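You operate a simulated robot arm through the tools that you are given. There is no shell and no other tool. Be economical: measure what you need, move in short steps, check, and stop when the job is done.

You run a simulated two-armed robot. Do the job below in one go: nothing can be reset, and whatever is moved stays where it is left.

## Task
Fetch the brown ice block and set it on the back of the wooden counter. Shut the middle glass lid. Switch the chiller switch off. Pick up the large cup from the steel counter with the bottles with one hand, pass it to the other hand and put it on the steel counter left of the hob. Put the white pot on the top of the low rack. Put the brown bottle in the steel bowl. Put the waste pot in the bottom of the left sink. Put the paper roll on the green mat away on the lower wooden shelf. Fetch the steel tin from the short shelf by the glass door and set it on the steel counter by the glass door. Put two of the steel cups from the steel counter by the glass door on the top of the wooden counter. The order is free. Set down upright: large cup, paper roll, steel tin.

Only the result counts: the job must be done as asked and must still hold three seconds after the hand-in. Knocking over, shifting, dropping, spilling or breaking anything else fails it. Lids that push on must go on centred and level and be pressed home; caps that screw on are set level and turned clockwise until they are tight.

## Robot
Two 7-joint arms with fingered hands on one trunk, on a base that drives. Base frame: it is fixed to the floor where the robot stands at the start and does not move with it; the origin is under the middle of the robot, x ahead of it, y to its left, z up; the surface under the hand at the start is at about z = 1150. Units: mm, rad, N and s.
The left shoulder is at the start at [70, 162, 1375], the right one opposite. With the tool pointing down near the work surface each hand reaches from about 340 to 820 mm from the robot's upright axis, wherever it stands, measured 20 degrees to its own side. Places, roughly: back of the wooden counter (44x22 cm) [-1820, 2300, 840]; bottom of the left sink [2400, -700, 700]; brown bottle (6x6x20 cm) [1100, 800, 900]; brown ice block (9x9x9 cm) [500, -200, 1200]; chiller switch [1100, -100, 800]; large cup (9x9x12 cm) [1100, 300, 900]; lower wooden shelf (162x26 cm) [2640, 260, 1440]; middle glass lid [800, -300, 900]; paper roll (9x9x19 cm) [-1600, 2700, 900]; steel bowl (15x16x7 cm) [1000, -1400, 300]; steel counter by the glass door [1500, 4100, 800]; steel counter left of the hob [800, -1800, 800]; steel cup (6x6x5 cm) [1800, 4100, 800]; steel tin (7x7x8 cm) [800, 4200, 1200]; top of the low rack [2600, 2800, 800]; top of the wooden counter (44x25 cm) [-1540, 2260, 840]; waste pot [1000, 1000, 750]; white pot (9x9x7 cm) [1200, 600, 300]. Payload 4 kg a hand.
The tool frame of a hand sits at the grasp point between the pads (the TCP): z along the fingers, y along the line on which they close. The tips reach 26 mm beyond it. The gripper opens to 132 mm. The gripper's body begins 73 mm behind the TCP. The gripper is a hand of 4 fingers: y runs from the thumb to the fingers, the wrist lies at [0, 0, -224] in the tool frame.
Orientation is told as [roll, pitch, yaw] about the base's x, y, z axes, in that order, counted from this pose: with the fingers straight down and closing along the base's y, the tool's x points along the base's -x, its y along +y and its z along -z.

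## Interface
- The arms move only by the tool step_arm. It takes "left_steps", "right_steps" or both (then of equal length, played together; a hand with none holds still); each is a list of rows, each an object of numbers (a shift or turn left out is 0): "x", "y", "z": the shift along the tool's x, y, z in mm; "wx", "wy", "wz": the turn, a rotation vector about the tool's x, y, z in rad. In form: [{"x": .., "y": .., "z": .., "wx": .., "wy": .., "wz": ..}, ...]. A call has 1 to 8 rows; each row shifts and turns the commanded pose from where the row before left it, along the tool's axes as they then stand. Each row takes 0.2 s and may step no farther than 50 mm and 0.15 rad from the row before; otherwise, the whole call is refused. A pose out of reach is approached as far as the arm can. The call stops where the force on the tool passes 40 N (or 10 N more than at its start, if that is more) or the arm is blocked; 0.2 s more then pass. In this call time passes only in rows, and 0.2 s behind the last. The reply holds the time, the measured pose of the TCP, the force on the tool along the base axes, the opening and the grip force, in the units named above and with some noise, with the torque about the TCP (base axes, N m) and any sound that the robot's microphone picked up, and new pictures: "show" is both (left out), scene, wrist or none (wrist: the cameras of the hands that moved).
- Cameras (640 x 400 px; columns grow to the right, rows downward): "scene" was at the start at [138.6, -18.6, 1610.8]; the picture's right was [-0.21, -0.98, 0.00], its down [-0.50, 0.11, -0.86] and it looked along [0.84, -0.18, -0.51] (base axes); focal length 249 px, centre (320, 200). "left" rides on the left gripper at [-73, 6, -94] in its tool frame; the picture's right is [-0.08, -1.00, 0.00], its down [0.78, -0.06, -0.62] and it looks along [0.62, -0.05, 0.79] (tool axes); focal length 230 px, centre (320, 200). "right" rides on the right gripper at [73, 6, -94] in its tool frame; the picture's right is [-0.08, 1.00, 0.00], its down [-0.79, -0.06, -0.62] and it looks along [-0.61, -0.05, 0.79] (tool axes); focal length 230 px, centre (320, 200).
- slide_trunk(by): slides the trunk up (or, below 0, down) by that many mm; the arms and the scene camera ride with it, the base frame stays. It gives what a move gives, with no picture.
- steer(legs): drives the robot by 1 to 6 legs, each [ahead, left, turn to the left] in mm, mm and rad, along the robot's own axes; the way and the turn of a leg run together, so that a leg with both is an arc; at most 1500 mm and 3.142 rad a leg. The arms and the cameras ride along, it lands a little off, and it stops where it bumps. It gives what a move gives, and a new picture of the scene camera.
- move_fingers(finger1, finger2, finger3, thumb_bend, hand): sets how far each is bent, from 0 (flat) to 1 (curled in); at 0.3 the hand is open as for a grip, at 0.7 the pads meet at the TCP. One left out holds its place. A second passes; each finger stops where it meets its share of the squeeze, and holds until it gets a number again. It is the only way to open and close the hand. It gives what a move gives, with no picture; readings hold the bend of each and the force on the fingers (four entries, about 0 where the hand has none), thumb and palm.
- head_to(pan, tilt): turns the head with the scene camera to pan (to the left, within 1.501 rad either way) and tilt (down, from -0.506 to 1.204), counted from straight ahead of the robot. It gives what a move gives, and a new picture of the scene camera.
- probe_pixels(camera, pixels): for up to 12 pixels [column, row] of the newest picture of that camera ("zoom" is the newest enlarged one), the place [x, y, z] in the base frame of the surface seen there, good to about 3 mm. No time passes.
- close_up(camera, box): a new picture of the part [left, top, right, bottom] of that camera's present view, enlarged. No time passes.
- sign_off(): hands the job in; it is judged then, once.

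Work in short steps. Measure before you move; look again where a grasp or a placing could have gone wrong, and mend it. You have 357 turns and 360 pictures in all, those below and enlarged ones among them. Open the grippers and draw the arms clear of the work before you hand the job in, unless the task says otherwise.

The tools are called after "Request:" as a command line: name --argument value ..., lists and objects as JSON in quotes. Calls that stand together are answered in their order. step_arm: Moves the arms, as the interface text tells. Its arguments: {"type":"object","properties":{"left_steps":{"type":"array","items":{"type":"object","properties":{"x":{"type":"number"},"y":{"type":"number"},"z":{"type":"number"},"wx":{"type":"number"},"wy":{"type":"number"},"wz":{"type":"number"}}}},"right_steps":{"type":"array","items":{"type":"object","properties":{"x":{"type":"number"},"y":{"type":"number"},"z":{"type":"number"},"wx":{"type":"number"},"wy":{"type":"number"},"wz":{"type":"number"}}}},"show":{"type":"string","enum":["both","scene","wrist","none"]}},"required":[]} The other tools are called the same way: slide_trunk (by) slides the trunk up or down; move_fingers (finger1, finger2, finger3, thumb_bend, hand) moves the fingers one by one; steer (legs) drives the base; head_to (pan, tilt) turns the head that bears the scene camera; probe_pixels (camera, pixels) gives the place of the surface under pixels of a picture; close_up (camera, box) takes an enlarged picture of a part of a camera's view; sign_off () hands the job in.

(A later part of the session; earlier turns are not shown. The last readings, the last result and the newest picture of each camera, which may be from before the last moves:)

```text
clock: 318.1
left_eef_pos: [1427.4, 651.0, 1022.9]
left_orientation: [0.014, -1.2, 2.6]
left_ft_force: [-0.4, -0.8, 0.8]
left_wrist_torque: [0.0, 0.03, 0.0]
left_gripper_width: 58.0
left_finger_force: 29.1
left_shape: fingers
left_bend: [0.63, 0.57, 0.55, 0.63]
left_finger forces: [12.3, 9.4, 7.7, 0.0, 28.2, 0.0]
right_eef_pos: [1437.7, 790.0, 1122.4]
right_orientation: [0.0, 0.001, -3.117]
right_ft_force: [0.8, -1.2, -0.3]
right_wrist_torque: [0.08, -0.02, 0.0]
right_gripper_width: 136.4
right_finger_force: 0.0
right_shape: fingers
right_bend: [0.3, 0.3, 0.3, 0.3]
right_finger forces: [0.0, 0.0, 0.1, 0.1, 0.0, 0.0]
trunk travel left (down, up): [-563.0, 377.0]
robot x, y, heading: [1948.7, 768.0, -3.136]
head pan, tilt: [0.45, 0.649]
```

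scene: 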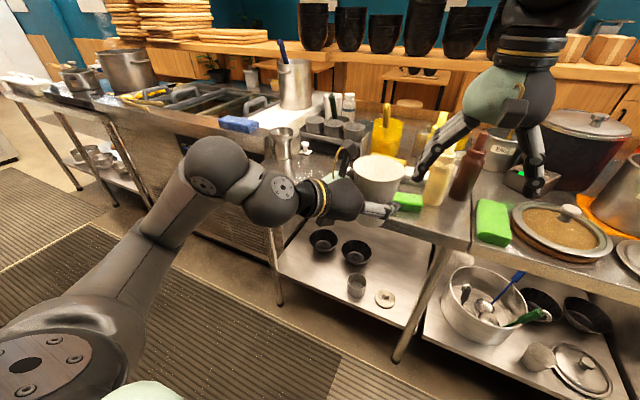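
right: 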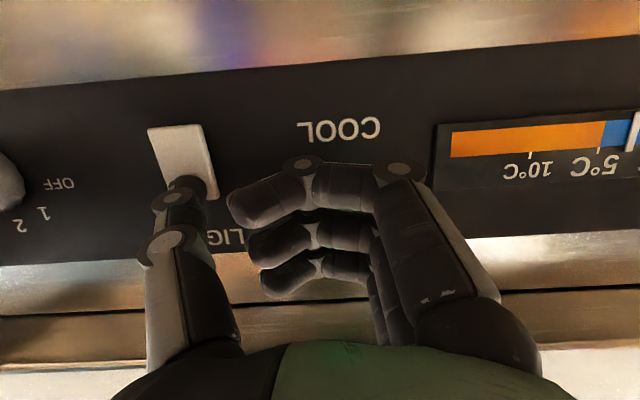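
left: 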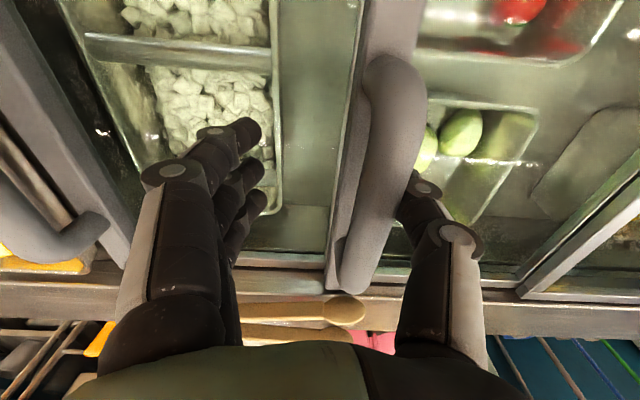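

The right hand can't go higher here, so I lower the left hand with the cup by 70 mm, then move the right hand above it.

Request:
step_arm --left_steps '[{"x": 33, "z": 13}, {"x": 33, "z": 13}, {"x": 0}, {"x": 0}, {"x": 0}, {"x": 0}]' --right_steps '[{"x": 0}, {"x": 0}, {"y": 36, "x": -3}, {"y": 36, "x": -3}, {"y": 36, "x": -3}, {"y": 28, "x": -2}]' --show "both"

```text
clock: 319.6
left_eef_pos: [1425.9, 652.8, 952.3]
left_orientation: [0.02, -1.202, 2.595]
left_ft_force: [0.7, 0.6, 0.5]
left_wrist_torque: [-0.02, -0.04, 0.01]
left_gripper_width: 57.7
left_finger_force: 28.7
left_shape: fingers
left_bend: [0.64, 0.57, 0.55, 0.63]
left_finger forces: [12.0, 9.3, 7.8, 0.0, 27.9, 0.0]
right_eef_pos: [1412.7, 688.2, 1160.3]
right_orientation: [0.098, -0.011, 3.108]
right_ft_force: [-0.6, 0.4, 0.4]
right_wrist_torque: [-0.01, -0.01, 0.0]
right_gripper_width: 136.2
right_finger_force: 0.1
right_shape: fingers
right_bend: [0.3, 0.3, 0.3, 0.3]
right_finger forces: [0.0, 0.0, 0.0, 0.1, 0.0, 0.0]
trunk travel left (down, up): [-563.0, 377.0]
robot x, y, heading: [1949.0, 766.1, -3.138]
head pan, tilt: [0.45, 0.649]
stopped in row 6 (right hand): the arm was blocked; the commanded pose is now the measured one
```

scene: 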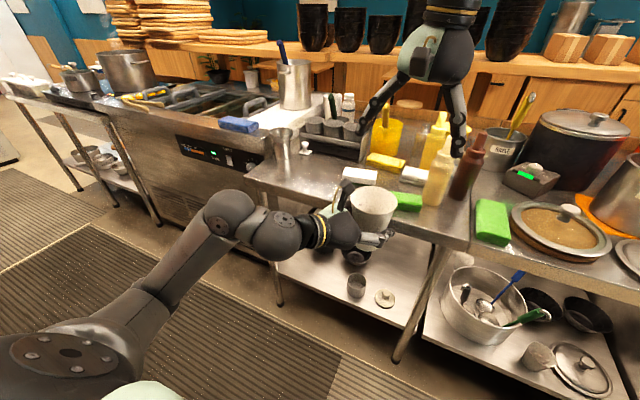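
right: 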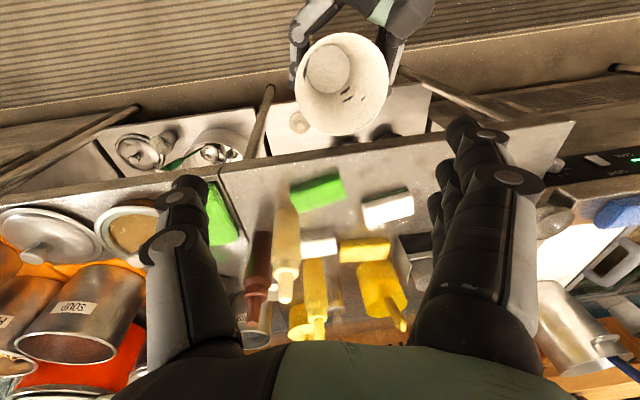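
left: 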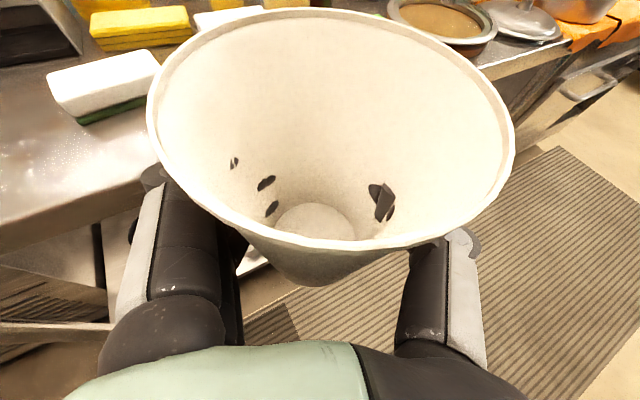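

The right arm was blocked at the inner limit (nothing touched). I put the right hand at y≈740 instead and swing the cup further right with the left wrist.

Request:
step_arm --right_steps '[{"y": -30, "wx": 0.05}, {"y": -25, "wx": 0.05}, {"x": 20}, {"x": 0}]' --left_steps '[{"x": 0}, {"x": 0}, {"wx": 0.093, "wz": 0.036, "y": -21}, {"wx": 0.093, "wz": 0.036, "y": -21}]' --show "none"

Request:
step_arm --left_steps '[{"wx": 0.093, "wz": 0.036, "y": -21}, {"wx": 0.093, "wz": 0.036, "y": -21}]' --show "scene"

```text
clock: 320.6
left_eef_pos: [1447.0, 689.0, 954.0]
left_orientation: [0.033, -1.203, 2.393]
left_ft_force: [0.8, 0.4, -1.7]
left_wrist_torque: [0.01, 0.02, 0.03]
left_gripper_width: 57.5
left_finger_force: 25.9
left_shape: fingers
left_bend: [0.64, 0.58, 0.55, 0.63]
left_finger forces: [10.7, 8.5, 7.5, 0.0, 25.8, 0.0]
right_eef_pos: [1435.7, 741.0, 1154.8]
right_orientation: [-0.006, -0.006, 3.111]
right_ft_force: [-0.1, -0.5, -0.3]
right_wrist_torque: [-0.03, -0.02, -0.03]
right_gripper_width: 136.5
right_finger_force: 0.0
right_shape: fingers
right_bend: [0.3, 0.3, 0.3, 0.3]
right_finger forces: [0.0, 0.0, 0.0, 0.0, 0.0, 0.0]
trunk travel left (down, up): [-563.0, 377.0]
robot x, y, heading: [1951.9, 765.3, -3.144]
head pan, tilt: [0.45, 0.649]
```

```text
clock: 321.2
left_eef_pos: [1489.0, 746.3, 935.2]
left_orientation: [-0.139, -1.173, 2.328]
left_ft_force: [1.0, -5.0, -7.9]
left_wrist_torque: [0.78, 0.38, -0.15]
left_gripper_width: 56.8
left_finger_force: 24.6
left_shape: fingers
left_bend: [0.64, 0.58, 0.55, 0.63]
left_finger forces: [10.1, 8.0, 7.2, 0.1, 24.5, 0.0]
left hand out of reach, approached as far as the arm can: row 1
right_eef_pos: [1432.9, 743.1, 1154.2]
right_orientation: [-0.005, -0.006, 3.11]
right_ft_force: [0.1, 1.1, -0.3]
right_wrist_torque: [-0.08, -0.05, 0.01]
right_gripper_width: 136.5
right_finger_force: 0.1
right_shape: fingers
right_bend: [0.3, 0.3, 0.3, 0.3]
right_finger forces: [0.1, 0.0, 0.0, 0.0, 0.0, 0.0]
trunk travel left (down, up): [-563.0, 377.0]
robot x, y, heading: [1948.9, 765.7, -3.14]
head pan, tilt: [0.45, 0.649]
```

scene: 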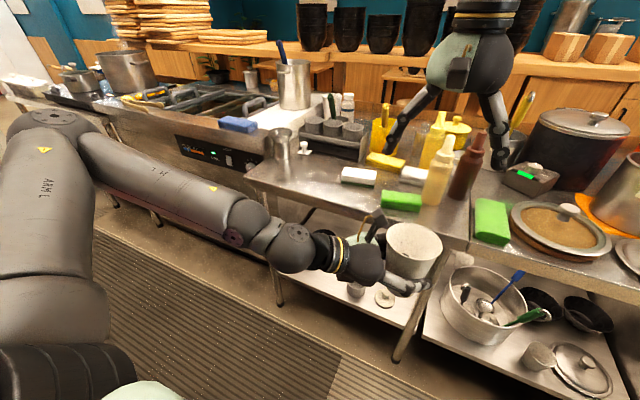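

The left arm swung its elbow outward; I read the settled pose.

Request:
step_arm --left_steps '[{"x": 0}]' --show "wrist"

```text
clock: 321.6
left_eef_pos: [1479.8, 735.0, 953.9]
left_orientation: [0.017, -1.195, 2.199]
left_ft_force: [-0.3, 0.3, -0.1]
left_wrist_torque: [0.0, -0.03, 0.0]
left_gripper_width: 57.1
left_finger_force: 25.0
left_shape: fingers
left_bend: [0.64, 0.58, 0.55, 0.63]
left_finger forces: [10.2, 8.1, 7.4, 0.1, 24.7, 0.1]
right_eef_pos: [1434.1, 740.2, 1155.3]
right_orientation: [-0.008, -0.007, 3.111]
right_ft_force: [-0.5, -0.6, 0.5]
right_wrist_torque: [0.01, 0.01, 0.03]
right_gripper_width: 136.2
right_finger_force: 0.0
right_shape: fingers
right_bend: [0.3, 0.3, 0.3, 0.3]
right_finger forces: [0.1, 0.0, 0.0, 0.0, 0.0, 0.0]
trunk travel left (down, up): [-563.0, 377.0]
robot x, y, heading: [1948.7, 762.0, -3.139]
head pan, tilt: [0.45, 0.649]
```

left: 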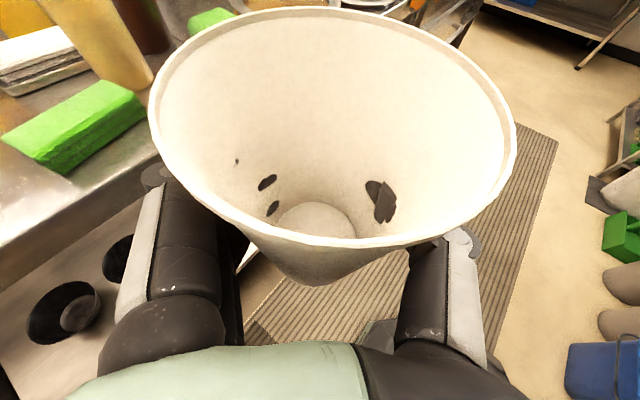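

Settled and level. I probe the rim from the left camera to find its exact centre and height.

Request:
probe_pixels --camera "left" --pixels '[[331, 10], [152, 115], [513, 125], [335, 240], [200, 35], [465, 40], [220, 205], [455, 205]]'

```text
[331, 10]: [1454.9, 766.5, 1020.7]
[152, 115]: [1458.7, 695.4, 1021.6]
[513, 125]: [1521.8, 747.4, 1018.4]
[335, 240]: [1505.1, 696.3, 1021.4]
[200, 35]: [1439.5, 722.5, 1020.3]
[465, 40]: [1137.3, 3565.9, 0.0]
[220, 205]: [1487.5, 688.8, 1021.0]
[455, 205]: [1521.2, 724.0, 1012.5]
```

Rim centre ≈(1483,728), z 1020. I turn the right hand 45° (to stay clear of the left camera) and place it above the cup.

Request:
step_arm --right_steps '[{"x": 25, "y": 6}, {"x": 24, "y": 6}, {"wz": 0.15}, {"wz": 0.15}, {"wz": 0.15}, {"wz": 0.15}, {"wz": 0.15}]' --show "wrist"

```text
clock: 323.2
left_eef_pos: [1479.5, 735.6, 953.7]
left_orientation: [0.014, -1.199, 2.199]
left_ft_force: [0.5, 0.2, -0.8]
left_wrist_torque: [0.01, -0.03, 0.01]
left_gripper_width: 57.0
left_finger_force: 25.0
left_shape: fingers
left_bend: [0.64, 0.58, 0.55, 0.63]
left_finger forces: [10.2, 8.0, 7.3, 0.0, 24.6, 0.0]
right_eef_pos: [1484.0, 728.7, 1153.0]
right_orientation: [0.001, -0.009, 2.357]
right_ft_force: [0.2, 0.1, 0.1]
right_wrist_torque: [0.01, -0.01, -0.01]
right_gripper_width: 136.5
right_finger_force: 0.0
right_shape: fingers
right_bend: [0.3, 0.3, 0.3, 0.3]
right_finger forces: [0.1, 0.1, 0.0, 0.1, 0.0, 0.0]
trunk travel left (down, up): [-563.0, 377.0]
robot x, y, heading: [1953.5, 765.5, -3.14]
head pan, tilt: [0.45, 0.649]
```

right: 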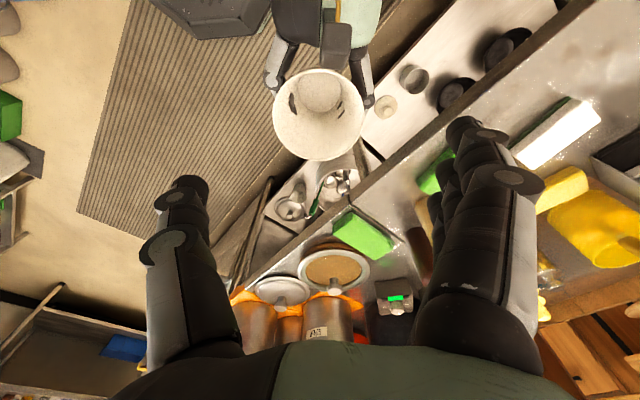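

The cup is centred under the right hand. I lower it to near the rim and check.

Request:
step_arm --right_steps '[{"z": 40}, {"z": 40}, {"z": 30}]' --show "wrist"

```text
clock: 324.1
left_eef_pos: [1478.9, 735.2, 954.2]
left_orientation: [0.014, -1.195, 2.2]
left_ft_force: [0.3, 0.8, -0.8]
left_wrist_torque: [-0.01, 0.0, -0.01]
left_gripper_width: 57.0
left_finger_force: 24.8
left_shape: fingers
left_bend: [0.64, 0.58, 0.55, 0.63]
left_finger forces: [10.1, 8.1, 7.3, 0.0, 24.6, 0.0]
right_eef_pos: [1482.8, 729.0, 1040.6]
right_orientation: [0.001, -0.01, 2.359]
right_ft_force: [-0.5, 1.0, -0.5]
right_wrist_torque: [0.02, 0.0, -0.03]
right_gripper_width: 136.5
right_finger_force: 0.0
right_shape: fingers
right_bend: [0.3, 0.3, 0.3, 0.3]
right_finger forces: [0.1, 0.1, 0.0, 0.0, 0.1, 0.0]
trunk travel left (down, up): [-563.0, 377.0]
robot x, y, heading: [1948.7, 763.6, -3.138]
head pan, tilt: [0.45, 0.649]
```

right: 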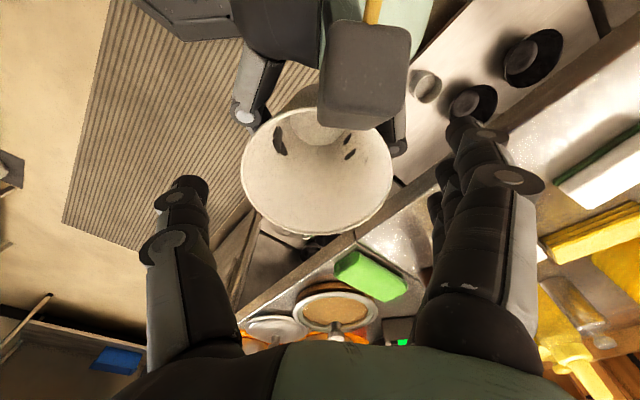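

I lower 18 mm more and close the right hand on the rim zone.

Request:
step_arm --right_steps '[{"z": 18}]' --show "none"

Request:
move_fingers --hand "right" --finger1 0.7 --finger2 0.7 --finger3 0.7 --thumb_bend 0.7

Request:
close_up --camera "scene" --box '[300, 160, 540, 310]'

```text
clock: 324.4
left_eef_pos: [1478.5, 734.9, 953.4]
left_orientation: [0.014, -1.195, 2.2]
left_ft_force: [-1.2, -0.3, -0.7]
left_wrist_torque: [-0.02, 0.02, 0.0]
left_gripper_width: 56.8
left_finger_force: 24.8
left_shape: fingers
left_bend: [0.64, 0.58, 0.55, 0.63]
left_finger forces: [10.2, 8.1, 7.3, 0.1, 24.6, 0.0]
right_eef_pos: [1481.6, 726.7, 1022.8]
right_orientation: [-0.001, -0.011, 2.36]
right_ft_force: [-0.5, -0.5, 0.2]
right_wrist_torque: [-0.02, -0.02, 0.02]
right_gripper_width: 136.7
right_finger_force: 0.0
right_shape: fingers
right_bend: [0.3, 0.3, 0.3, 0.3]
right_finger forces: [0.1, 0.0, 0.0, 0.1, 0.1, 0.1]
trunk travel left (down, up): [-563.0, 377.0]
robot x, y, heading: [1951.8, 763.4, -3.144]
head pan, tilt: [0.45, 0.649]
```

```text
clock: 325.4
left_eef_pos: [1477.9, 735.8, 952.2]
left_orientation: [0.013, -1.193, 2.202]
left_ft_force: [-8.2, -4.6, -11.0]
left_wrist_torque: [1.24, -1.17, 0.27]
left_gripper_width: 57.9
left_finger_force: 30.8
left_shape: fingers
left_bend: [0.62, 0.58, 0.56, 0.64]
left_finger forces: [21.7, 11.0, 7.0, 0.0, 22.2, 0.0]
right_eef_pos: [1483.0, 726.5, 1023.0]
right_orientation: [-0.001, -0.011, 2.359]
right_ft_force: [8.5, 5.6, 11.8]
right_wrist_torque: [-0.77, 0.61, -0.36]
right_gripper_width: 88.9
right_finger_force: 21.0
right_shape: fingers
right_bend: [0.4, 0.44, 0.47, 0.61]
right_finger forces: [0.0, 0.1, 10.9, 0.0, 30.2, 0.0]
trunk travel left (down, up): [-563.0, 377.0]
robot x, y, heading: [1950.1, 759.8, -3.136]
head pan, tilt: [0.45, 0.649]
```

```text
2.67 times, centred on (420, 235) of scene
```

zoom: 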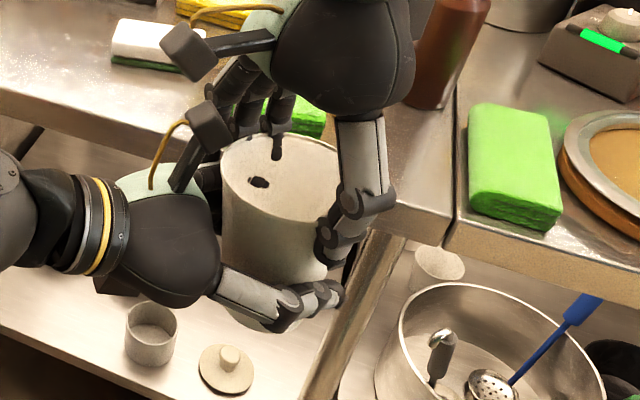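

Right fingers 1 and 2 seem to press on the left hand (±11 N between the hands). I reopen, raise 8 mm, turn 0.3 further away from the left camera, and close again.

Request:
move_fingers --hand "right" --finger1 0.3 --finger2 0.3 --finger3 0.3 --thumb_bend 0.3

Request:
step_arm --right_steps '[{"z": -30}, {"wz": 0.15}, {"wz": 0.15}, {"z": 22}]' --show "wrist"

Request:
probe_pixels --camera "right" --pixels '[[250, 170], [390, 170], [320, 235], [365, 60], [390, 120], [300, 110]]'

```text
clock: 326.4
left_eef_pos: [1479.8, 735.7, 954.0]
left_orientation: [0.017, -1.197, 2.196]
left_ft_force: [0.0, -0.2, -0.7]
left_wrist_torque: [-0.01, 0.01, 0.02]
left_gripper_width: 57.2
left_finger_force: 27.7
left_shape: fingers
left_bend: [0.64, 0.59, 0.56, 0.64]
left_finger forces: [12.6, 8.2, 6.4, 0.1, 27.8, 0.1]
right_eef_pos: [1483.1, 727.5, 1024.2]
right_orientation: [-0.001, -0.01, 2.362]
right_ft_force: [-0.5, 0.2, 0.6]
right_wrist_torque: [-0.05, -0.01, 0.02]
right_gripper_width: 135.8
right_finger_force: 0.1
right_shape: fingers
right_bend: [0.3, 0.3, 0.3, 0.3]
right_finger forces: [0.0, 0.0, 0.0, 0.0, 0.1, 0.1]
trunk travel left (down, up): [-563.0, 377.0]
robot x, y, heading: [1948.9, 765.0, -3.143]
head pan, tilt: [0.45, 0.649]
```

```text
clock: 327.4
left_eef_pos: [1478.5, 734.8, 953.2]
left_orientation: [0.014, -1.196, 2.203]
left_ft_force: [0.1, 0.6, 0.3]
left_wrist_torque: [-0.02, -0.01, -0.01]
left_gripper_width: 57.6
left_finger_force: 26.7
left_shape: fingers
left_bend: [0.64, 0.59, 0.56, 0.64]
left_finger forces: [12.5, 8.3, 6.5, 0.0, 27.9, 0.0]
right_eef_pos: [1483.1, 728.5, 1031.3]
right_orientation: [0.002, -0.008, 2.059]
right_ft_force: [-0.7, -0.3, 0.1]
right_wrist_torque: [0.0, -0.03, 0.02]
right_gripper_width: 135.7
right_finger_force: 0.1
right_shape: fingers
right_bend: [0.3, 0.3, 0.3, 0.3]
right_finger forces: [0.0, 0.1, 0.0, 0.1, 0.0, 0.0]
trunk travel left (down, up): [-563.0, 377.0]
robot x, y, heading: [1949.0, 767.0, -3.141]
head pan, tilt: [0.45, 0.649]
```

right: 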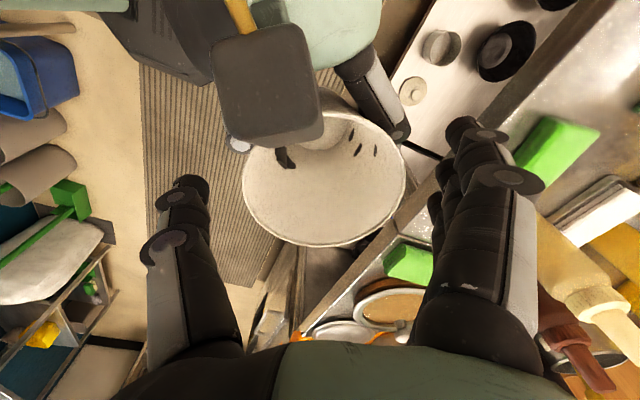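

```text
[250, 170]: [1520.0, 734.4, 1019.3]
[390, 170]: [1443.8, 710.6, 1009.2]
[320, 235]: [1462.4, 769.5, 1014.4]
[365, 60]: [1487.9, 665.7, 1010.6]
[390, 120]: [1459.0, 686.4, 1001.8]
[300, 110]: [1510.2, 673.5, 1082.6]
```

The hands' closing axes are nearly parallel, so fingers lie above each other. I lift a little and turn the right hand 0.75 rad more so its fingers come beside the left ones, then lower deeper.

Request:
step_arm --right_steps '[{"z": -30}, {"wz": 0.15}, {"wz": 0.15}, {"wz": 0.15}, {"wz": 0.15}, {"wz": 0.15}, {"z": 20}]' --show "wrist"

```text
clock: 329.1
left_eef_pos: [1478.6, 736.3, 952.2]
left_orientation: [0.016, -1.196, 2.2]
left_ft_force: [0.0, 0.0, -0.6]
left_wrist_torque: [0.02, -0.01, 0.01]
left_gripper_width: 57.3
left_finger_force: 28.0
left_shape: fingers
left_bend: [0.64, 0.59, 0.57, 0.64]
left_finger forces: [12.5, 8.2, 6.3, 0.1, 28.0, 0.1]
right_eef_pos: [1448.0, 742.7, 1090.9]
right_orientation: [0.007, -0.003, 1.31]
right_ft_force: [0.1, -0.3, 0.4]
right_wrist_torque: [-0.02, -0.02, -0.02]
right_gripper_width: 135.9
right_finger_force: 0.1
right_shape: fingers
right_bend: [0.3, 0.3, 0.3, 0.3]
right_finger forces: [0.1, 0.0, 0.0, 0.0, 0.0, 0.1]
right hand out of reach, approached as far as the arm can: row 6
trunk travel left (down, up): [-563.0, 377.0]
robot x, y, heading: [1947.2, 763.4, -3.137]
head pan, tilt: [0.45, 0.649]
```

right: 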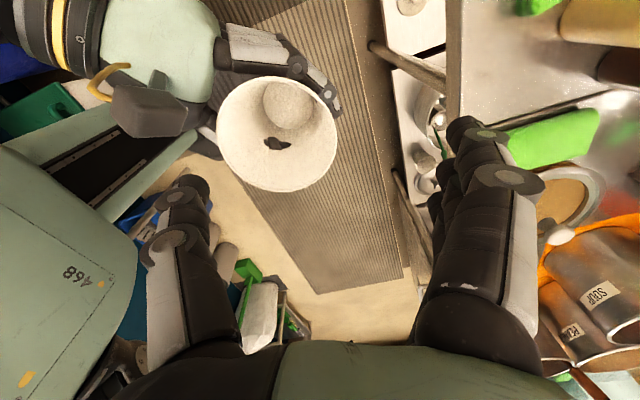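

The hand slid to (1448,743). I correct toward the cup's centre and look again before lowering.

Request:
step_arm --right_steps '[{"y": -20, "x": 3}, {"y": -18, "x": 3}]' --show "wrist"

```text
clock: 329.6
left_eef_pos: [1479.7, 735.1, 953.1]
left_orientation: [0.014, -1.198, 2.2]
left_ft_force: [-0.2, -0.4, 0.1]
left_wrist_torque: [-0.01, 0.03, -0.02]
left_gripper_width: 57.2
left_finger_force: 27.4
left_shape: fingers
left_bend: [0.64, 0.59, 0.57, 0.64]
left_finger forces: [12.6, 8.3, 6.3, 0.1, 28.0, 0.0]
right_eef_pos: [1449.8, 738.4, 1092.0]
right_orientation: [0.009, -0.006, 1.313]
right_ft_force: [-0.3, 0.0, -0.1]
right_wrist_torque: [0.0, 0.0, 0.02]
right_gripper_width: 136.3
right_finger_force: 0.1
right_shape: fingers
right_bend: [0.3, 0.3, 0.3, 0.3]
right_finger forces: [0.1, 0.0, 0.1, 0.1, 0.1, 0.0]
right hand out of reach, approached as far as the arm can: row 1, 2
trunk travel left (down, up): [-563.0, 377.0]
robot x, y, heading: [1955.0, 766.7, -3.144]
head pan, tilt: [0.45, 0.649]
```

right: 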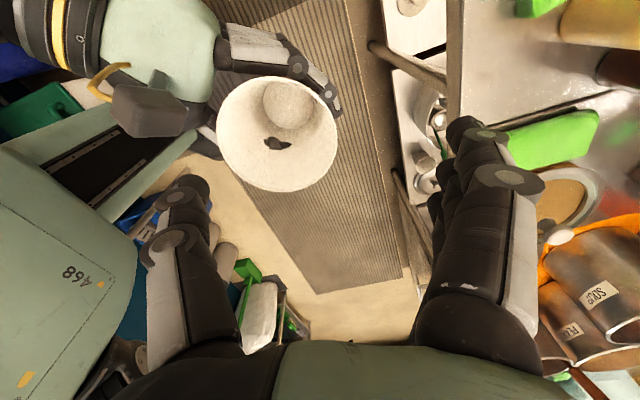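

The right arm is at its limit, so I bring the cup to it: left hand moves (-33,+10).

Request:
step_arm --left_steps '[{"z": 14, "x": -5, "y": 10}, {"z": 13, "x": -5, "y": 10}]' --show "none"

Request:
step_arm --right_steps '[{"z": 30}]' --show "wrist"

```text
clock: 330.2
left_eef_pos: [1446.5, 747.3, 953.0]
left_orientation: [0.015, -1.196, 2.197]
left_ft_force: [0.5, -0.7, 0.8]
left_wrist_torque: [0.01, 0.0, 0.01]
left_gripper_width: 57.4
left_finger_force: 28.1
left_shape: fingers
left_bend: [0.64, 0.59, 0.57, 0.64]
left_finger forces: [12.6, 8.3, 6.4, 0.0, 27.8, 0.0]
right_eef_pos: [1449.9, 739.6, 1092.6]
right_orientation: [0.008, -0.004, 1.314]
right_ft_force: [-0.3, -0.4, 0.4]
right_wrist_torque: [-0.02, -0.02, -0.01]
right_gripper_width: 135.9
right_finger_force: 0.0
right_shape: fingers
right_bend: [0.3, 0.3, 0.3, 0.3]
right_finger forces: [0.1, 0.0, 0.0, 0.0, 0.1, 0.1]
trunk travel left (down, up): [-563.0, 377.0]
robot x, y, heading: [1951.2, 763.7, -3.143]
head pan, tilt: [0.45, 0.649]
```

```text
clock: 330.6
left_eef_pos: [1444.9, 747.3, 950.7]
left_orientation: [0.012, -1.196, 2.2]
left_ft_force: [0.3, 0.1, -0.9]
left_wrist_torque: [0.01, 0.04, -0.05]
left_gripper_width: 57.3
left_finger_force: 28.2
left_shape: fingers
left_bend: [0.64, 0.59, 0.57, 0.64]
left_finger forces: [12.5, 8.3, 6.3, 0.0, 27.8, 0.0]
right_eef_pos: [1437.3, 742.4, 1073.6]
right_orientation: [0.007, -0.008, 1.313]
right_ft_force: [0.3, 0.6, -0.2]
right_wrist_torque: [0.01, -0.03, -0.02]
right_gripper_width: 136.0
right_finger_force: 0.1
right_shape: fingers
right_bend: [0.3, 0.3, 0.3, 0.3]
right_finger forces: [0.0, 0.0, 0.0, 0.0, 0.0, 0.0]
right hand out of reach, approached as far as the arm can: row 1
trunk travel left (down, up): [-563.0, 377.0]
robot x, y, heading: [1948.4, 763.3, -3.14]
head pan, tilt: [0.45, 0.649]
```

right: 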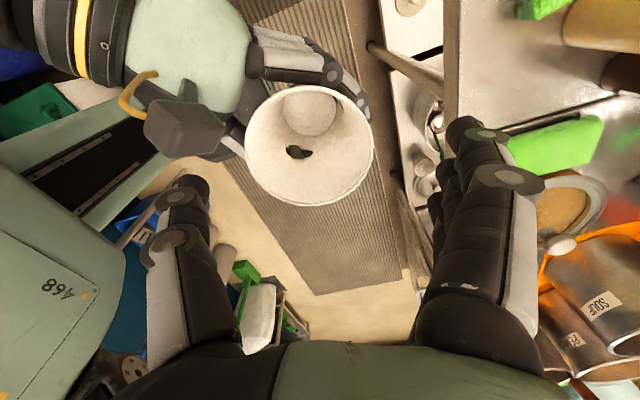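

Right hand descends only by sliding, so I raise the cup into it: left up 55 mm (and 11 mm forward).

Request:
step_arm --left_steps '[{"z": -6, "x": -27, "y": 4}, {"z": -6, "x": -27, "y": 4}]' --show "none"

Request:
close_up --camera "right" --box '[0, 0, 640, 400]'

Request:
close_up --camera "scene" --box '[260, 80, 540, 255]'

```text
clock: 331.2
left_eef_pos: [1433.9, 748.7, 1006.7]
left_orientation: [0.014, -1.196, 2.199]
left_ft_force: [0.4, -1.5, -4.1]
left_wrist_torque: [0.18, 0.3, -0.15]
left_gripper_width: 57.4
left_finger_force: 27.1
left_shape: fingers
left_bend: [0.64, 0.59, 0.57, 0.64]
left_finger forces: [12.4, 8.3, 6.4, 0.0, 27.7, 0.0]
right_eef_pos: [1439.8, 742.4, 1074.5]
right_orientation: [0.006, -0.006, 1.313]
right_ft_force: [-0.1, 2.3, 4.1]
right_wrist_torque: [-0.05, -0.28, 0.17]
right_gripper_width: 136.9
right_finger_force: 0.0
right_shape: fingers
right_bend: [0.3, 0.3, 0.3, 0.3]
right_finger forces: [0.2, 0.0, 0.1, 0.0, 0.0, 0.0]
trunk travel left (down, up): [-563.0, 377.0]
robot x, y, heading: [1947.5, 758.3, -3.139]
head pan, tilt: [0.45, 0.649]
```

```text
1.00 times, centred on (320, 200) of right (not enlarged: the box is as wide or as high as the picture)
```

zoom: 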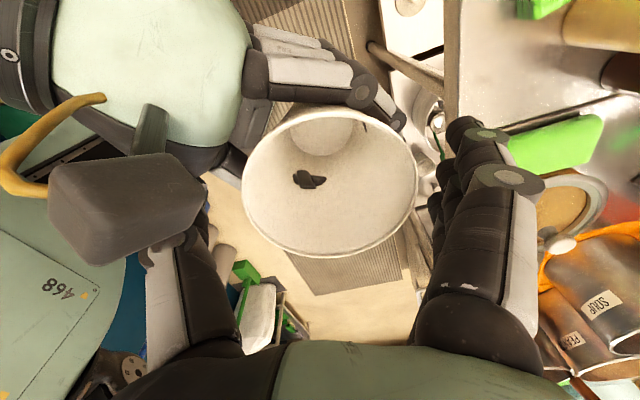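

```text
2.29 times, centred on (400, 168) of scene
```

zoom: 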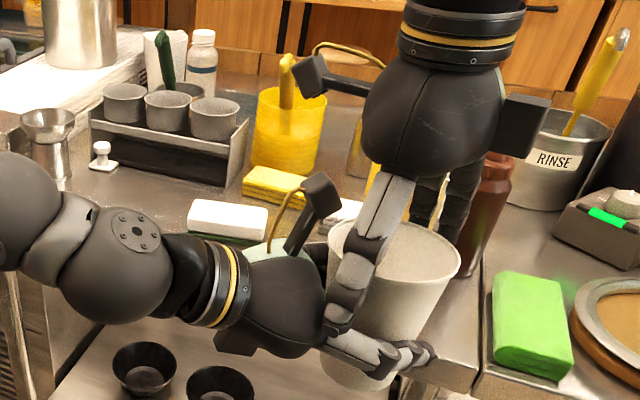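

The left camera lightly touches the right thumb (4 N). I rotate the right hand back 0.2 to clear it and then close.

Request:
step_arm --right_steps '[{"wz": -0.1}, {"wz": -0.1}]' --show "none"

Request:
move_fingers --hand "right" --finger1 0.7 --finger2 0.7 --finger3 0.7 --thumb_bend 0.7

Request:
close_up --camera "right" --box '[0, 0, 640, 400]'

```text
clock: 331.9
left_eef_pos: [1433.7, 749.1, 1007.1]
left_orientation: [0.015, -1.196, 2.199]
left_ft_force: [-0.5, -0.3, 0.4]
left_wrist_torque: [0.02, -0.01, -0.01]
left_gripper_width: 57.4
left_finger_force: 27.6
left_shape: fingers
left_bend: [0.64, 0.59, 0.57, 0.64]
left_finger forces: [12.4, 8.2, 6.4, 0.0, 27.6, 0.0]
right_eef_pos: [1439.8, 741.6, 1073.9]
right_orientation: [0.008, -0.007, 1.513]
right_ft_force: [-1.1, -0.4, 1.2]
right_wrist_torque: [0.02, -0.03, 0.02]
right_gripper_width: 136.5
right_finger_force: 0.0
right_shape: fingers
right_bend: [0.3, 0.3, 0.3, 0.3]
right_finger forces: [0.0, 0.0, 0.0, 0.1, 0.1, 0.0]
trunk travel left (down, up): [-563.0, 377.0]
robot x, y, heading: [1950.3, 761.7, -3.142]
head pan, tilt: [0.45, 0.649]
```

```text
clock: 332.9
left_eef_pos: [1435.1, 749.7, 1008.6]
left_orientation: [0.016, -1.199, 2.197]
left_ft_force: [1.9, -2.3, 6.1]
left_wrist_torque: [0.19, -0.46, -0.21]
left_gripper_width: 57.5
left_finger_force: 27.5
left_shape: fingers
left_bend: [0.64, 0.59, 0.57, 0.64]
left_finger forces: [13.9, 8.0, 5.6, 0.1, 26.4, 0.0]
right_eef_pos: [1439.4, 741.4, 1073.9]
right_orientation: [0.008, -0.008, 1.514]
right_ft_force: [-1.7, 2.9, -6.8]
right_wrist_torque: [-0.01, 0.51, 0.18]
right_gripper_width: 75.6
right_finger_force: 30.7
right_shape: fingers
right_bend: [0.5, 0.47, 0.48, 0.6]
right_finger forces: [9.8, 11.4, 10.4, 0.0, 30.3, 0.0]
trunk travel left (down, up): [-563.0, 377.0]
robot x, y, heading: [1948.6, 765.6, -3.144]
head pan, tilt: [0.45, 0.649]
```

```text
1.00 times, centred on (320, 200) of right (not enlarged: the box is as wide or as high as the picture)
```

zoom: 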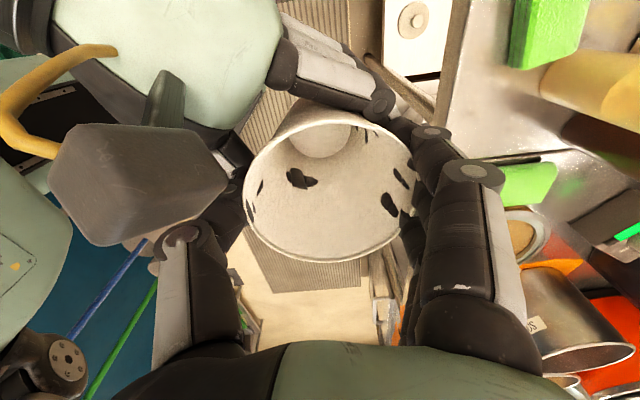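

All right fingers bear on the cup (10 N each, thumb 30). I open the left hand and draw it back horizontally.

Request:
move_fingers --hand "left" --finger1 0.3 --finger2 0.3 --finger3 0.3 --thumb_bend 0.3

Request:
step_arm --left_steps '[{"z": -30, "x": 20}, {"z": -38, "x": 18}, {"z": -38, "x": 18}, {"z": -38, "x": 18}]' --show "scene"

```text
clock: 333.9
left_eef_pos: [1434.3, 750.4, 1007.1]
left_orientation: [0.015, -1.197, 2.197]
left_ft_force: [0.4, -0.1, -1.0]
left_wrist_torque: [0.0, -0.02, -0.01]
left_gripper_width: 135.8
left_finger_force: 0.0
left_shape: fingers
left_bend: [0.3, 0.3, 0.3, 0.3]
left_finger forces: [0.0, 0.0, 0.0, 0.0, 0.0, 0.1]
right_eef_pos: [1438.6, 741.2, 1075.0]
right_orientation: [0.008, -0.007, 1.513]
right_ft_force: [0.4, 0.7, 0.7]
right_wrist_torque: [0.01, -0.01, 0.0]
right_gripper_width: 75.3
right_finger_force: 30.4
right_shape: fingers
right_bend: [0.5, 0.47, 0.48, 0.6]
right_finger forces: [9.7, 11.0, 9.4, 0.0, 29.8, 0.1]
trunk travel left (down, up): [-563.0, 377.0]
robot x, y, heading: [1949.7, 764.4, -3.137]
head pan, tilt: [0.45, 0.649]
```

```text
clock: 334.9
left_eef_pos: [1474.1, 693.9, 1000.9]
left_orientation: [0.019, -1.197, 2.197]
left_ft_force: [-0.1, -0.4, 0.5]
left_wrist_torque: [0.01, 0.0, -0.03]
left_gripper_width: 135.7
left_finger_force: 0.1
left_shape: fingers
left_bend: [0.3, 0.3, 0.3, 0.3]
left_finger forces: [0.0, 0.0, 0.0, 0.0, 0.0, 0.1]
left hand out of reach, approached as far as the arm can: row 2, 3, 4
right_eef_pos: [1440.6, 741.3, 1073.6]
right_orientation: [0.008, -0.007, 1.512]
right_ft_force: [0.4, -0.5, 0.4]
right_wrist_torque: [0.01, 0.03, 0.0]
right_gripper_width: 75.3
right_finger_force: 30.3
right_shape: fingers
right_bend: [0.5, 0.47, 0.48, 0.6]
right_finger forces: [9.6, 11.1, 9.4, 0.0, 29.8, 0.0]
trunk travel left (down, up): [-563.0, 377.0]
robot x, y, heading: [1951.2, 767.5, -3.145]
head pan, tilt: [0.45, 0.649]
```

scene: 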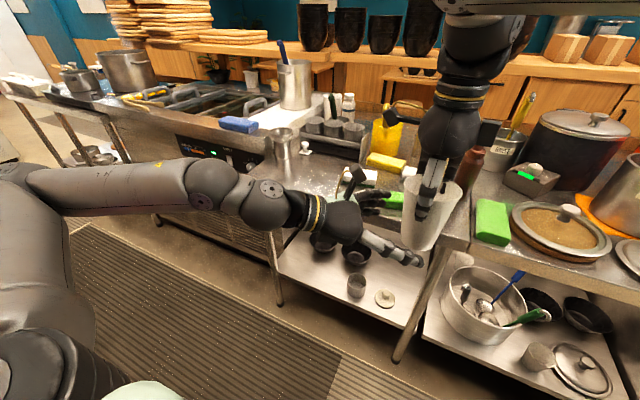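

Handover done. The right hand moves away to the right (+y) with the cup, then I retract the left.

Request:
step_arm --right_steps '[{"x": -40}, {"x": -45}, {"x": -45}, {"x": -45}]' --show "none"

Request:
step_arm --left_steps '[{"y": 45}, {"y": 45}, {"y": 45, "wx": -0.1, "wz": -0.04}, {"y": 40, "wx": -0.1, "wz": -0.04}, {"y": 40, "wx": -0.1, "wz": -0.04}, {"y": 40, "wx": -0.1, "wz": -0.04}, {"y": 40, "wx": -0.1, "wz": -0.04}]' --show "scene"

```text
clock: 335.9
left_eef_pos: [1473.2, 698.0, 1001.1]
left_orientation: [0.022, -1.196, 2.194]
left_ft_force: [1.3, 0.6, -0.2]
left_wrist_torque: [0.0, 0.03, 0.02]
left_gripper_width: 136.1
left_finger_force: 0.1
left_shape: fingers
left_bend: [0.3, 0.3, 0.3, 0.3]
left_finger forces: [0.1, 0.0, 0.0, 0.0, 0.0, 0.0]
right_eef_pos: [1448.6, 916.8, 1075.0]
right_orientation: [0.008, -0.005, 1.513]
right_ft_force: [0.2, -0.2, -0.4]
right_wrist_torque: [-0.01, 0.01, -0.01]
right_gripper_width: 74.9
right_finger_force: 29.9
right_shape: fingers
right_bend: [0.5, 0.47, 0.48, 0.6]
right_finger forces: [9.7, 11.0, 9.5, 0.1, 29.8, 0.0]
trunk travel left (down, up): [-563.0, 377.0]
robot x, y, heading: [1950.5, 766.7, -3.142]
head pan, tilt: [0.45, 0.649]
```

```text
clock: 337.4
left_eef_pos: [1268.7, 488.8, 998.9]
left_orientation: [0.002, -1.2, 2.75]
left_ft_force: [0.0, -0.3, 0.1]
left_wrist_torque: [-0.02, -0.02, 0.01]
left_gripper_width: 135.9
left_finger_force: 0.2
left_shape: fingers
left_bend: [0.3, 0.3, 0.3, 0.3]
left_finger forces: [0.1, 0.0, 0.0, 0.0, 0.0, 0.0]
right_eef_pos: [1448.6, 915.1, 1075.2]
right_orientation: [0.006, -0.006, 1.513]
right_ft_force: [-0.6, 1.1, 0.3]
right_wrist_torque: [0.03, 0.02, 0.01]
right_gripper_width: 75.3
right_finger_force: 29.7
right_shape: fingers
right_bend: [0.5, 0.47, 0.48, 0.6]
right_finger forces: [9.6, 11.0, 9.5, 0.0, 29.8, 0.0]
trunk travel left (down, up): [-563.0, 377.0]
robot x, y, heading: [1954.0, 762.0, -3.142]
head pan, tilt: [0.45, 0.649]
```

scene: 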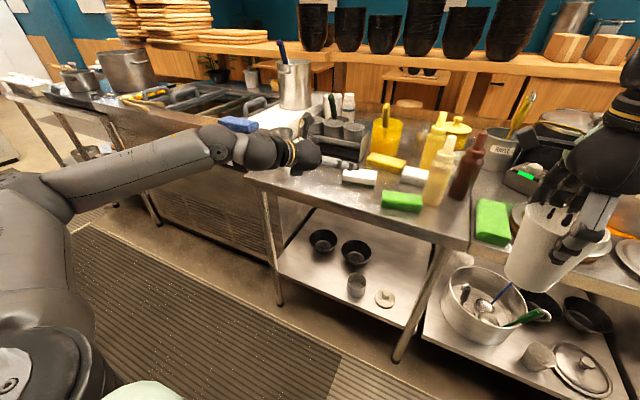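

Now both hands are free of each other. I raise the trunk, retract the right hand with the cup a bit, and turn the left hand back to fingers-down for the bottle.

Request:
slide_trunk --by 370

Request:
step_arm --left_steps '[{"wy": 0.15, "x": 33}, {"wy": 0.15, "x": 33}, {"wy": 0.15, "x": 33}, {"wy": 0.15, "x": 33}, {"wy": 0.15, "x": 33}, {"wy": 0.15, "x": 33}, {"wy": 0.15, "x": 33}, {"wy": 0.15, "x": 33}]' --right_steps '[{"y": -20}, {"y": -20}, {"y": -20}, {"y": -20}, {"y": -15}, {"y": 0}, {"y": 0}, {"y": 0}]' --show "none"

```text
clock: 341.0
left_eef_pos: [1268.9, 489.3, 1368.2]
left_orientation: [0.004, -1.198, 2.747]
left_ft_force: [-0.1, 0.0, -0.2]
left_wrist_torque: [-0.03, -0.02, 0.02]
left_gripper_width: 136.0
left_finger_force: 0.1
left_shape: fingers
left_bend: [0.3, 0.3, 0.3, 0.3]
left_finger forces: [0.1, 0.0, 0.0, 0.0, 0.0, 0.0]
right_eef_pos: [1450.4, 915.4, 1445.4]
right_orientation: [0.009, -0.006, 1.512]
right_ft_force: [0.2, 0.7, 0.7]
right_wrist_torque: [0.02, -0.02, 0.05]
right_gripper_width: 75.1
right_finger_force: 30.0
right_shape: fingers
right_bend: [0.5, 0.47, 0.48, 0.6]
right_finger forces: [9.7, 11.0, 9.6, 0.0, 29.8, 0.1]
trunk travel left (down, up): [-933.0, 7.0]
robot x, y, heading: [1953.6, 767.5, -3.141]
head pan, tilt: [0.45, 0.649]
```

```text
clock: 342.8
left_eef_pos: [1445.4, 416.6, 1214.8]
left_orientation: [0.001, 0.002, 2.753]
left_ft_force: [-0.3, 0.1, -0.9]
left_wrist_torque: [0.01, 0.01, 0.02]
left_gripper_width: 135.6
left_finger_force: 0.0
left_shape: fingers
left_bend: [0.3, 0.3, 0.3, 0.3]
left_finger forces: [0.0, 0.0, 0.0, 0.0, 0.0, 0.0]
right_eef_pos: [1545.1, 909.2, 1444.9]
right_orientation: [0.009, -0.006, 1.512]
right_ft_force: [-0.3, 0.1, -0.4]
right_wrist_torque: [0.01, -0.04, 0.0]
right_gripper_width: 75.1
right_finger_force: 29.8
right_shape: fingers
right_bend: [0.5, 0.47, 0.48, 0.61]
right_finger forces: [9.7, 11.1, 9.6, 0.1, 29.9, 0.0]
trunk travel left (down, up): [-933.0, 7.0]
robot x, y, heading: [1951.3, 768.5, -3.142]
head pan, tilt: [0.45, 0.649]
```

I drive so that the left hand is near the brown bottle and turn it to yaw 2.36.

Request:
steer --legs '[[280, -422, 0]]'

Request:
step_arm --left_steps '[{"wz": 0.13}, {"wz": 0.13}, {"wz": 0.13}]' --show "none"

Request:
slide_trunk --by -90

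Request:
head_to --pan 0.3 --tilt 0.75

```text
clock: 345.8
left_eef_pos: [1156.9, 835.4, 1213.2]
left_orientation: [0.0, -0.002, 2.751]
left_ft_force: [0.2, 0.0, -0.1]
left_wrist_torque: [0.02, 0.04, -0.02]
left_gripper_width: 136.1
left_finger_force: 0.2
left_shape: fingers
left_bend: [0.3, 0.3, 0.3, 0.3]
left_finger forces: [0.0, 0.0, 0.0, 0.0, 0.0, 0.0]
right_eef_pos: [1254.8, 1326.7, 1446.6]
right_orientation: [0.01, -0.011, 1.513]
right_ft_force: [-0.4, 0.3, -0.4]
right_wrist_torque: [0.02, 0.0, 0.01]
right_gripper_width: 74.9
right_finger_force: 30.2
right_shape: fingers
right_bend: [0.5, 0.47, 0.48, 0.61]
right_finger forces: [9.7, 11.1, 9.6, 0.0, 29.9, 0.0]
trunk travel left (down, up): [-933.0, 7.0]
robot x, y, heading: [1662.9, 1180.7, -3.142]
head pan, tilt: [0.45, 0.649]
```

scene: 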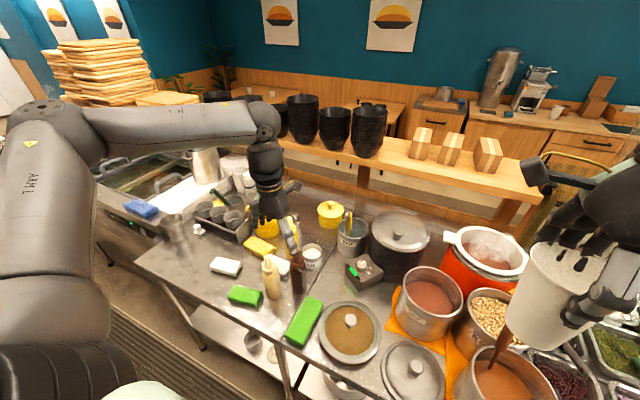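

```text
clock: 346.6
left_eef_pos: [1156.9, 842.4, 1215.6]
left_orientation: [0.007, 0.001, 2.361]
left_ft_force: [0.2, 0.6, 0.3]
left_wrist_torque: [-0.07, -0.01, -0.01]
left_gripper_width: 136.3
left_finger_force: 0.0
left_shape: fingers
left_bend: [0.3, 0.3, 0.3, 0.3]
left_finger forces: [0.0, 0.1, 0.0, 0.0, 0.0, 0.0]
right_eef_pos: [1253.8, 1332.3, 1447.0]
right_orientation: [0.011, -0.002, 1.511]
right_ft_force: [-0.3, 0.8, 0.6]
right_wrist_torque: [-0.04, -0.03, 0.0]
right_gripper_width: 74.9
right_finger_force: 29.9
right_shape: fingers
right_bend: [0.5, 0.47, 0.48, 0.61]
right_finger forces: [9.7, 11.1, 9.6, 0.0, 29.9, 0.1]
trunk travel left (down, up): [-933.0, 7.0]
robot x, y, heading: [1661.0, 1186.1, -3.14]
head pan, tilt: [0.45, 0.649]
```

```text
clock: 347.9
left_eef_pos: [1156.2, 839.1, 1124.2]
left_orientation: [0.005, 0.002, 2.364]
left_ft_force: [0.0, 0.2, -0.2]
left_wrist_torque: [-0.02, 0.01, -0.01]
left_gripper_width: 135.9
left_finger_force: 0.1
left_shape: fingers
left_bend: [0.3, 0.3, 0.3, 0.3]
left_finger forces: [0.1, 0.0, 0.0, 0.0, 0.1, 0.1]
right_eef_pos: [1254.2, 1330.1, 1355.1]
right_orientation: [0.009, -0.007, 1.512]
right_ft_force: [-0.1, 0.3, -0.3]
right_wrist_torque: [0.03, 0.0, -0.01]
right_gripper_width: 75.0
right_finger_force: 30.6
right_shape: fingers
right_bend: [0.5, 0.47, 0.48, 0.61]
right_finger forces: [9.8, 11.0, 9.7, 0.1, 29.9, 0.0]
trunk travel left (down, up): [-843.0, 97.0]
robot x, y, heading: [1660.4, 1184.0, -3.141]
head pan, tilt: [0.45, 0.649]
```

```text
clock: 348.6
left_eef_pos: [1155.9, 838.7, 1123.8]
left_orientation: [0.007, 0.002, 2.365]
left_ft_force: [-0.4, 0.2, -0.2]
left_wrist_torque: [-0.03, 0.0, 0.01]
left_gripper_width: 136.2
left_finger_force: 0.1
left_shape: fingers
left_bend: [0.3, 0.3, 0.3, 0.3]
left_finger forces: [0.0, 0.0, 0.0, 0.0, 0.0, 0.0]
right_eef_pos: [1254.2, 1328.8, 1356.0]
right_orientation: [0.009, -0.007, 1.512]
right_ft_force: [-0.1, 0.1, -0.2]
right_wrist_torque: [0.03, 0.03, -0.01]
right_gripper_width: 75.0
right_finger_force: 30.6
right_shape: fingers
right_bend: [0.5, 0.47, 0.48, 0.61]
right_finger forces: [9.8, 11.0, 9.6, 0.0, 29.9, 0.1]
trunk travel left (down, up): [-843.0, 97.0]
robot x, y, heading: [1659.9, 1184.7, -3.143]
head pan, tilt: [0.3, 0.75]
```

scene: 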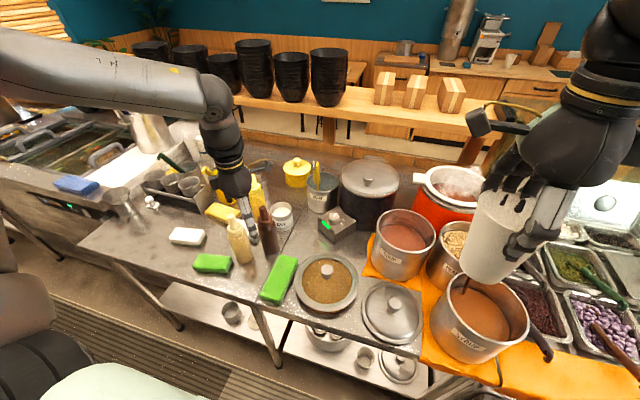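

I move the left hand over the bottle (84 mm further, at z 1124, above all tops) and look from the wrist.

Request:
step_arm --left_steps '[{"x": -20, "y": 20}, {"x": -20, "y": 20}, {"x": -20, "y": 19}]' --show "wrist"

```text
clock: 349.4
left_eef_pos: [1082.1, 863.0, 1119.2]
left_orientation: [0.008, -0.001, 2.37]
left_ft_force: [-0.2, -0.3, 0.2]
left_wrist_torque: [-0.01, -0.05, 0.0]
left_gripper_width: 136.1
left_finger_force: 0.1
left_shape: fingers
left_bend: [0.3, 0.3, 0.3, 0.3]
left_finger forces: [0.1, 0.1, 0.0, 0.1, 0.0, 0.0]
left hand out of reach, approached as far as the arm can: row 1, 2, 3
right_eef_pos: [1252.1, 1329.4, 1354.5]
right_orientation: [0.006, -0.006, 1.512]
right_ft_force: [-0.2, -0.1, 0.2]
right_wrist_torque: [0.04, -0.01, 0.03]
right_gripper_width: 74.9
right_finger_force: 30.0
right_shape: fingers
right_bend: [0.5, 0.47, 0.48, 0.61]
right_finger forces: [9.7, 11.0, 9.5, 0.0, 29.9, 0.0]
trunk travel left (down, up): [-843.0, 97.0]
robot x, y, heading: [1659.3, 1183.6, -3.139]
head pan, tilt: [0.3, 0.75]
```

left: 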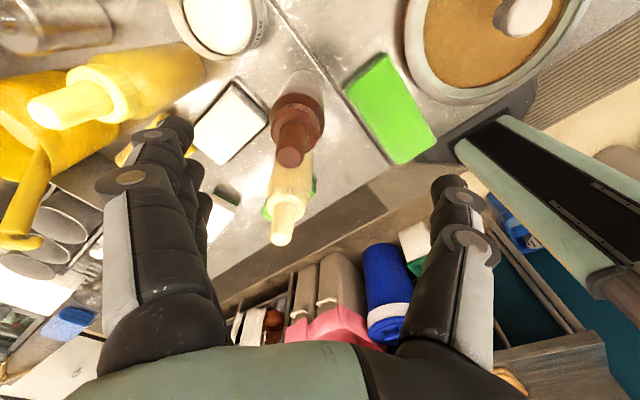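

I probe the bottle's nozzle and the yellow one from this view.

Request:
probe_pixels --camera "left" --pixels '[[290, 157], [297, 110], [275, 120], [322, 110], [285, 238], [285, 190], [298, 80], [95, 100]]'

```text
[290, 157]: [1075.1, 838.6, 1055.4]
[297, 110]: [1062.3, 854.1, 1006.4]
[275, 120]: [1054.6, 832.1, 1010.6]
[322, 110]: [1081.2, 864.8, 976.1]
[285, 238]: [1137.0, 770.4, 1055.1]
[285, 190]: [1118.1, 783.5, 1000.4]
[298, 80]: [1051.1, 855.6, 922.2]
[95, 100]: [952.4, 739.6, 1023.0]
```

Nozzle at (1074,838). I shift the base by (9 forward, 24 left) to centre the hand.

Request:
steer --legs '[[9, 24, 0]]'

Request:
step_arm --left_steps '[{"z": 30}]' --show "wrist"

```text
clock: 350.2
left_eef_pos: [1076.7, 844.4, 1124.4]
left_orientation: [0.012, 0.001, 2.369]
left_ft_force: [-0.2, -0.1, 0.1]
left_wrist_torque: [-0.03, 0.0, 0.0]
left_gripper_width: 135.9
left_finger_force: 0.0
left_shape: fingers
left_bend: [0.3, 0.3, 0.3, 0.3]
left_finger forces: [0.1, 0.1, 0.0, 0.0, 0.0, 0.0]
right_eef_pos: [1248.1, 1313.2, 1355.7]
right_orientation: [0.011, -0.001, 1.51]
right_ft_force: [-1.3, 0.8, 0.1]
right_wrist_torque: [-0.06, 0.05, 0.0]
right_gripper_width: 75.1
right_finger_force: 30.1
right_shape: fingers
right_bend: [0.5, 0.47, 0.48, 0.61]
right_finger forces: [9.7, 11.0, 9.6, 0.1, 29.9, 0.0]
trunk travel left (down, up): [-843.0, 97.0]
robot x, y, heading: [1649.5, 1159.9, 3.14]
head pan, tilt: [0.3, 0.75]
```

scene: 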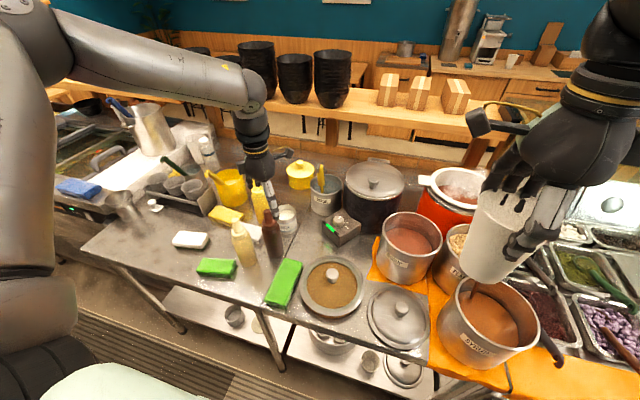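

```text
clock: 350.6
left_eef_pos: [1071.1, 836.5, 1086.2]
left_orientation: [0.003, -0.001, 2.37]
left_ft_force: [-0.2, 0.3, 0.3]
left_wrist_torque: [0.02, -0.06, 0.0]
left_gripper_width: 135.9
left_finger_force: 0.1
left_shape: fingers
left_bend: [0.3, 0.3, 0.3, 0.3]
left_finger forces: [0.1, 0.1, 0.1, 0.1, 0.1, 0.1]
right_eef_pos: [1241.7, 1300.3, 1354.7]
right_orientation: [0.008, -0.01, 1.513]
right_ft_force: [1.0, -1.4, -0.8]
right_wrist_torque: [0.01, 0.0, 0.0]
right_gripper_width: 75.1
right_finger_force: 30.8
right_shape: fingers
right_bend: [0.5, 0.47, 0.48, 0.61]
right_finger forces: [9.8, 11.2, 9.6, 0.0, 29.9, 0.0]
trunk travel left (down, up): [-843.0, 97.0]
robot x, y, heading: [1651.5, 1161.4, -3.143]
head pan, tilt: [0.3, 0.75]
```

left: 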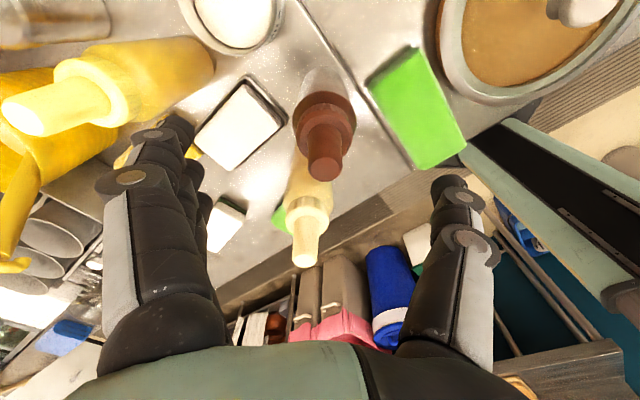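

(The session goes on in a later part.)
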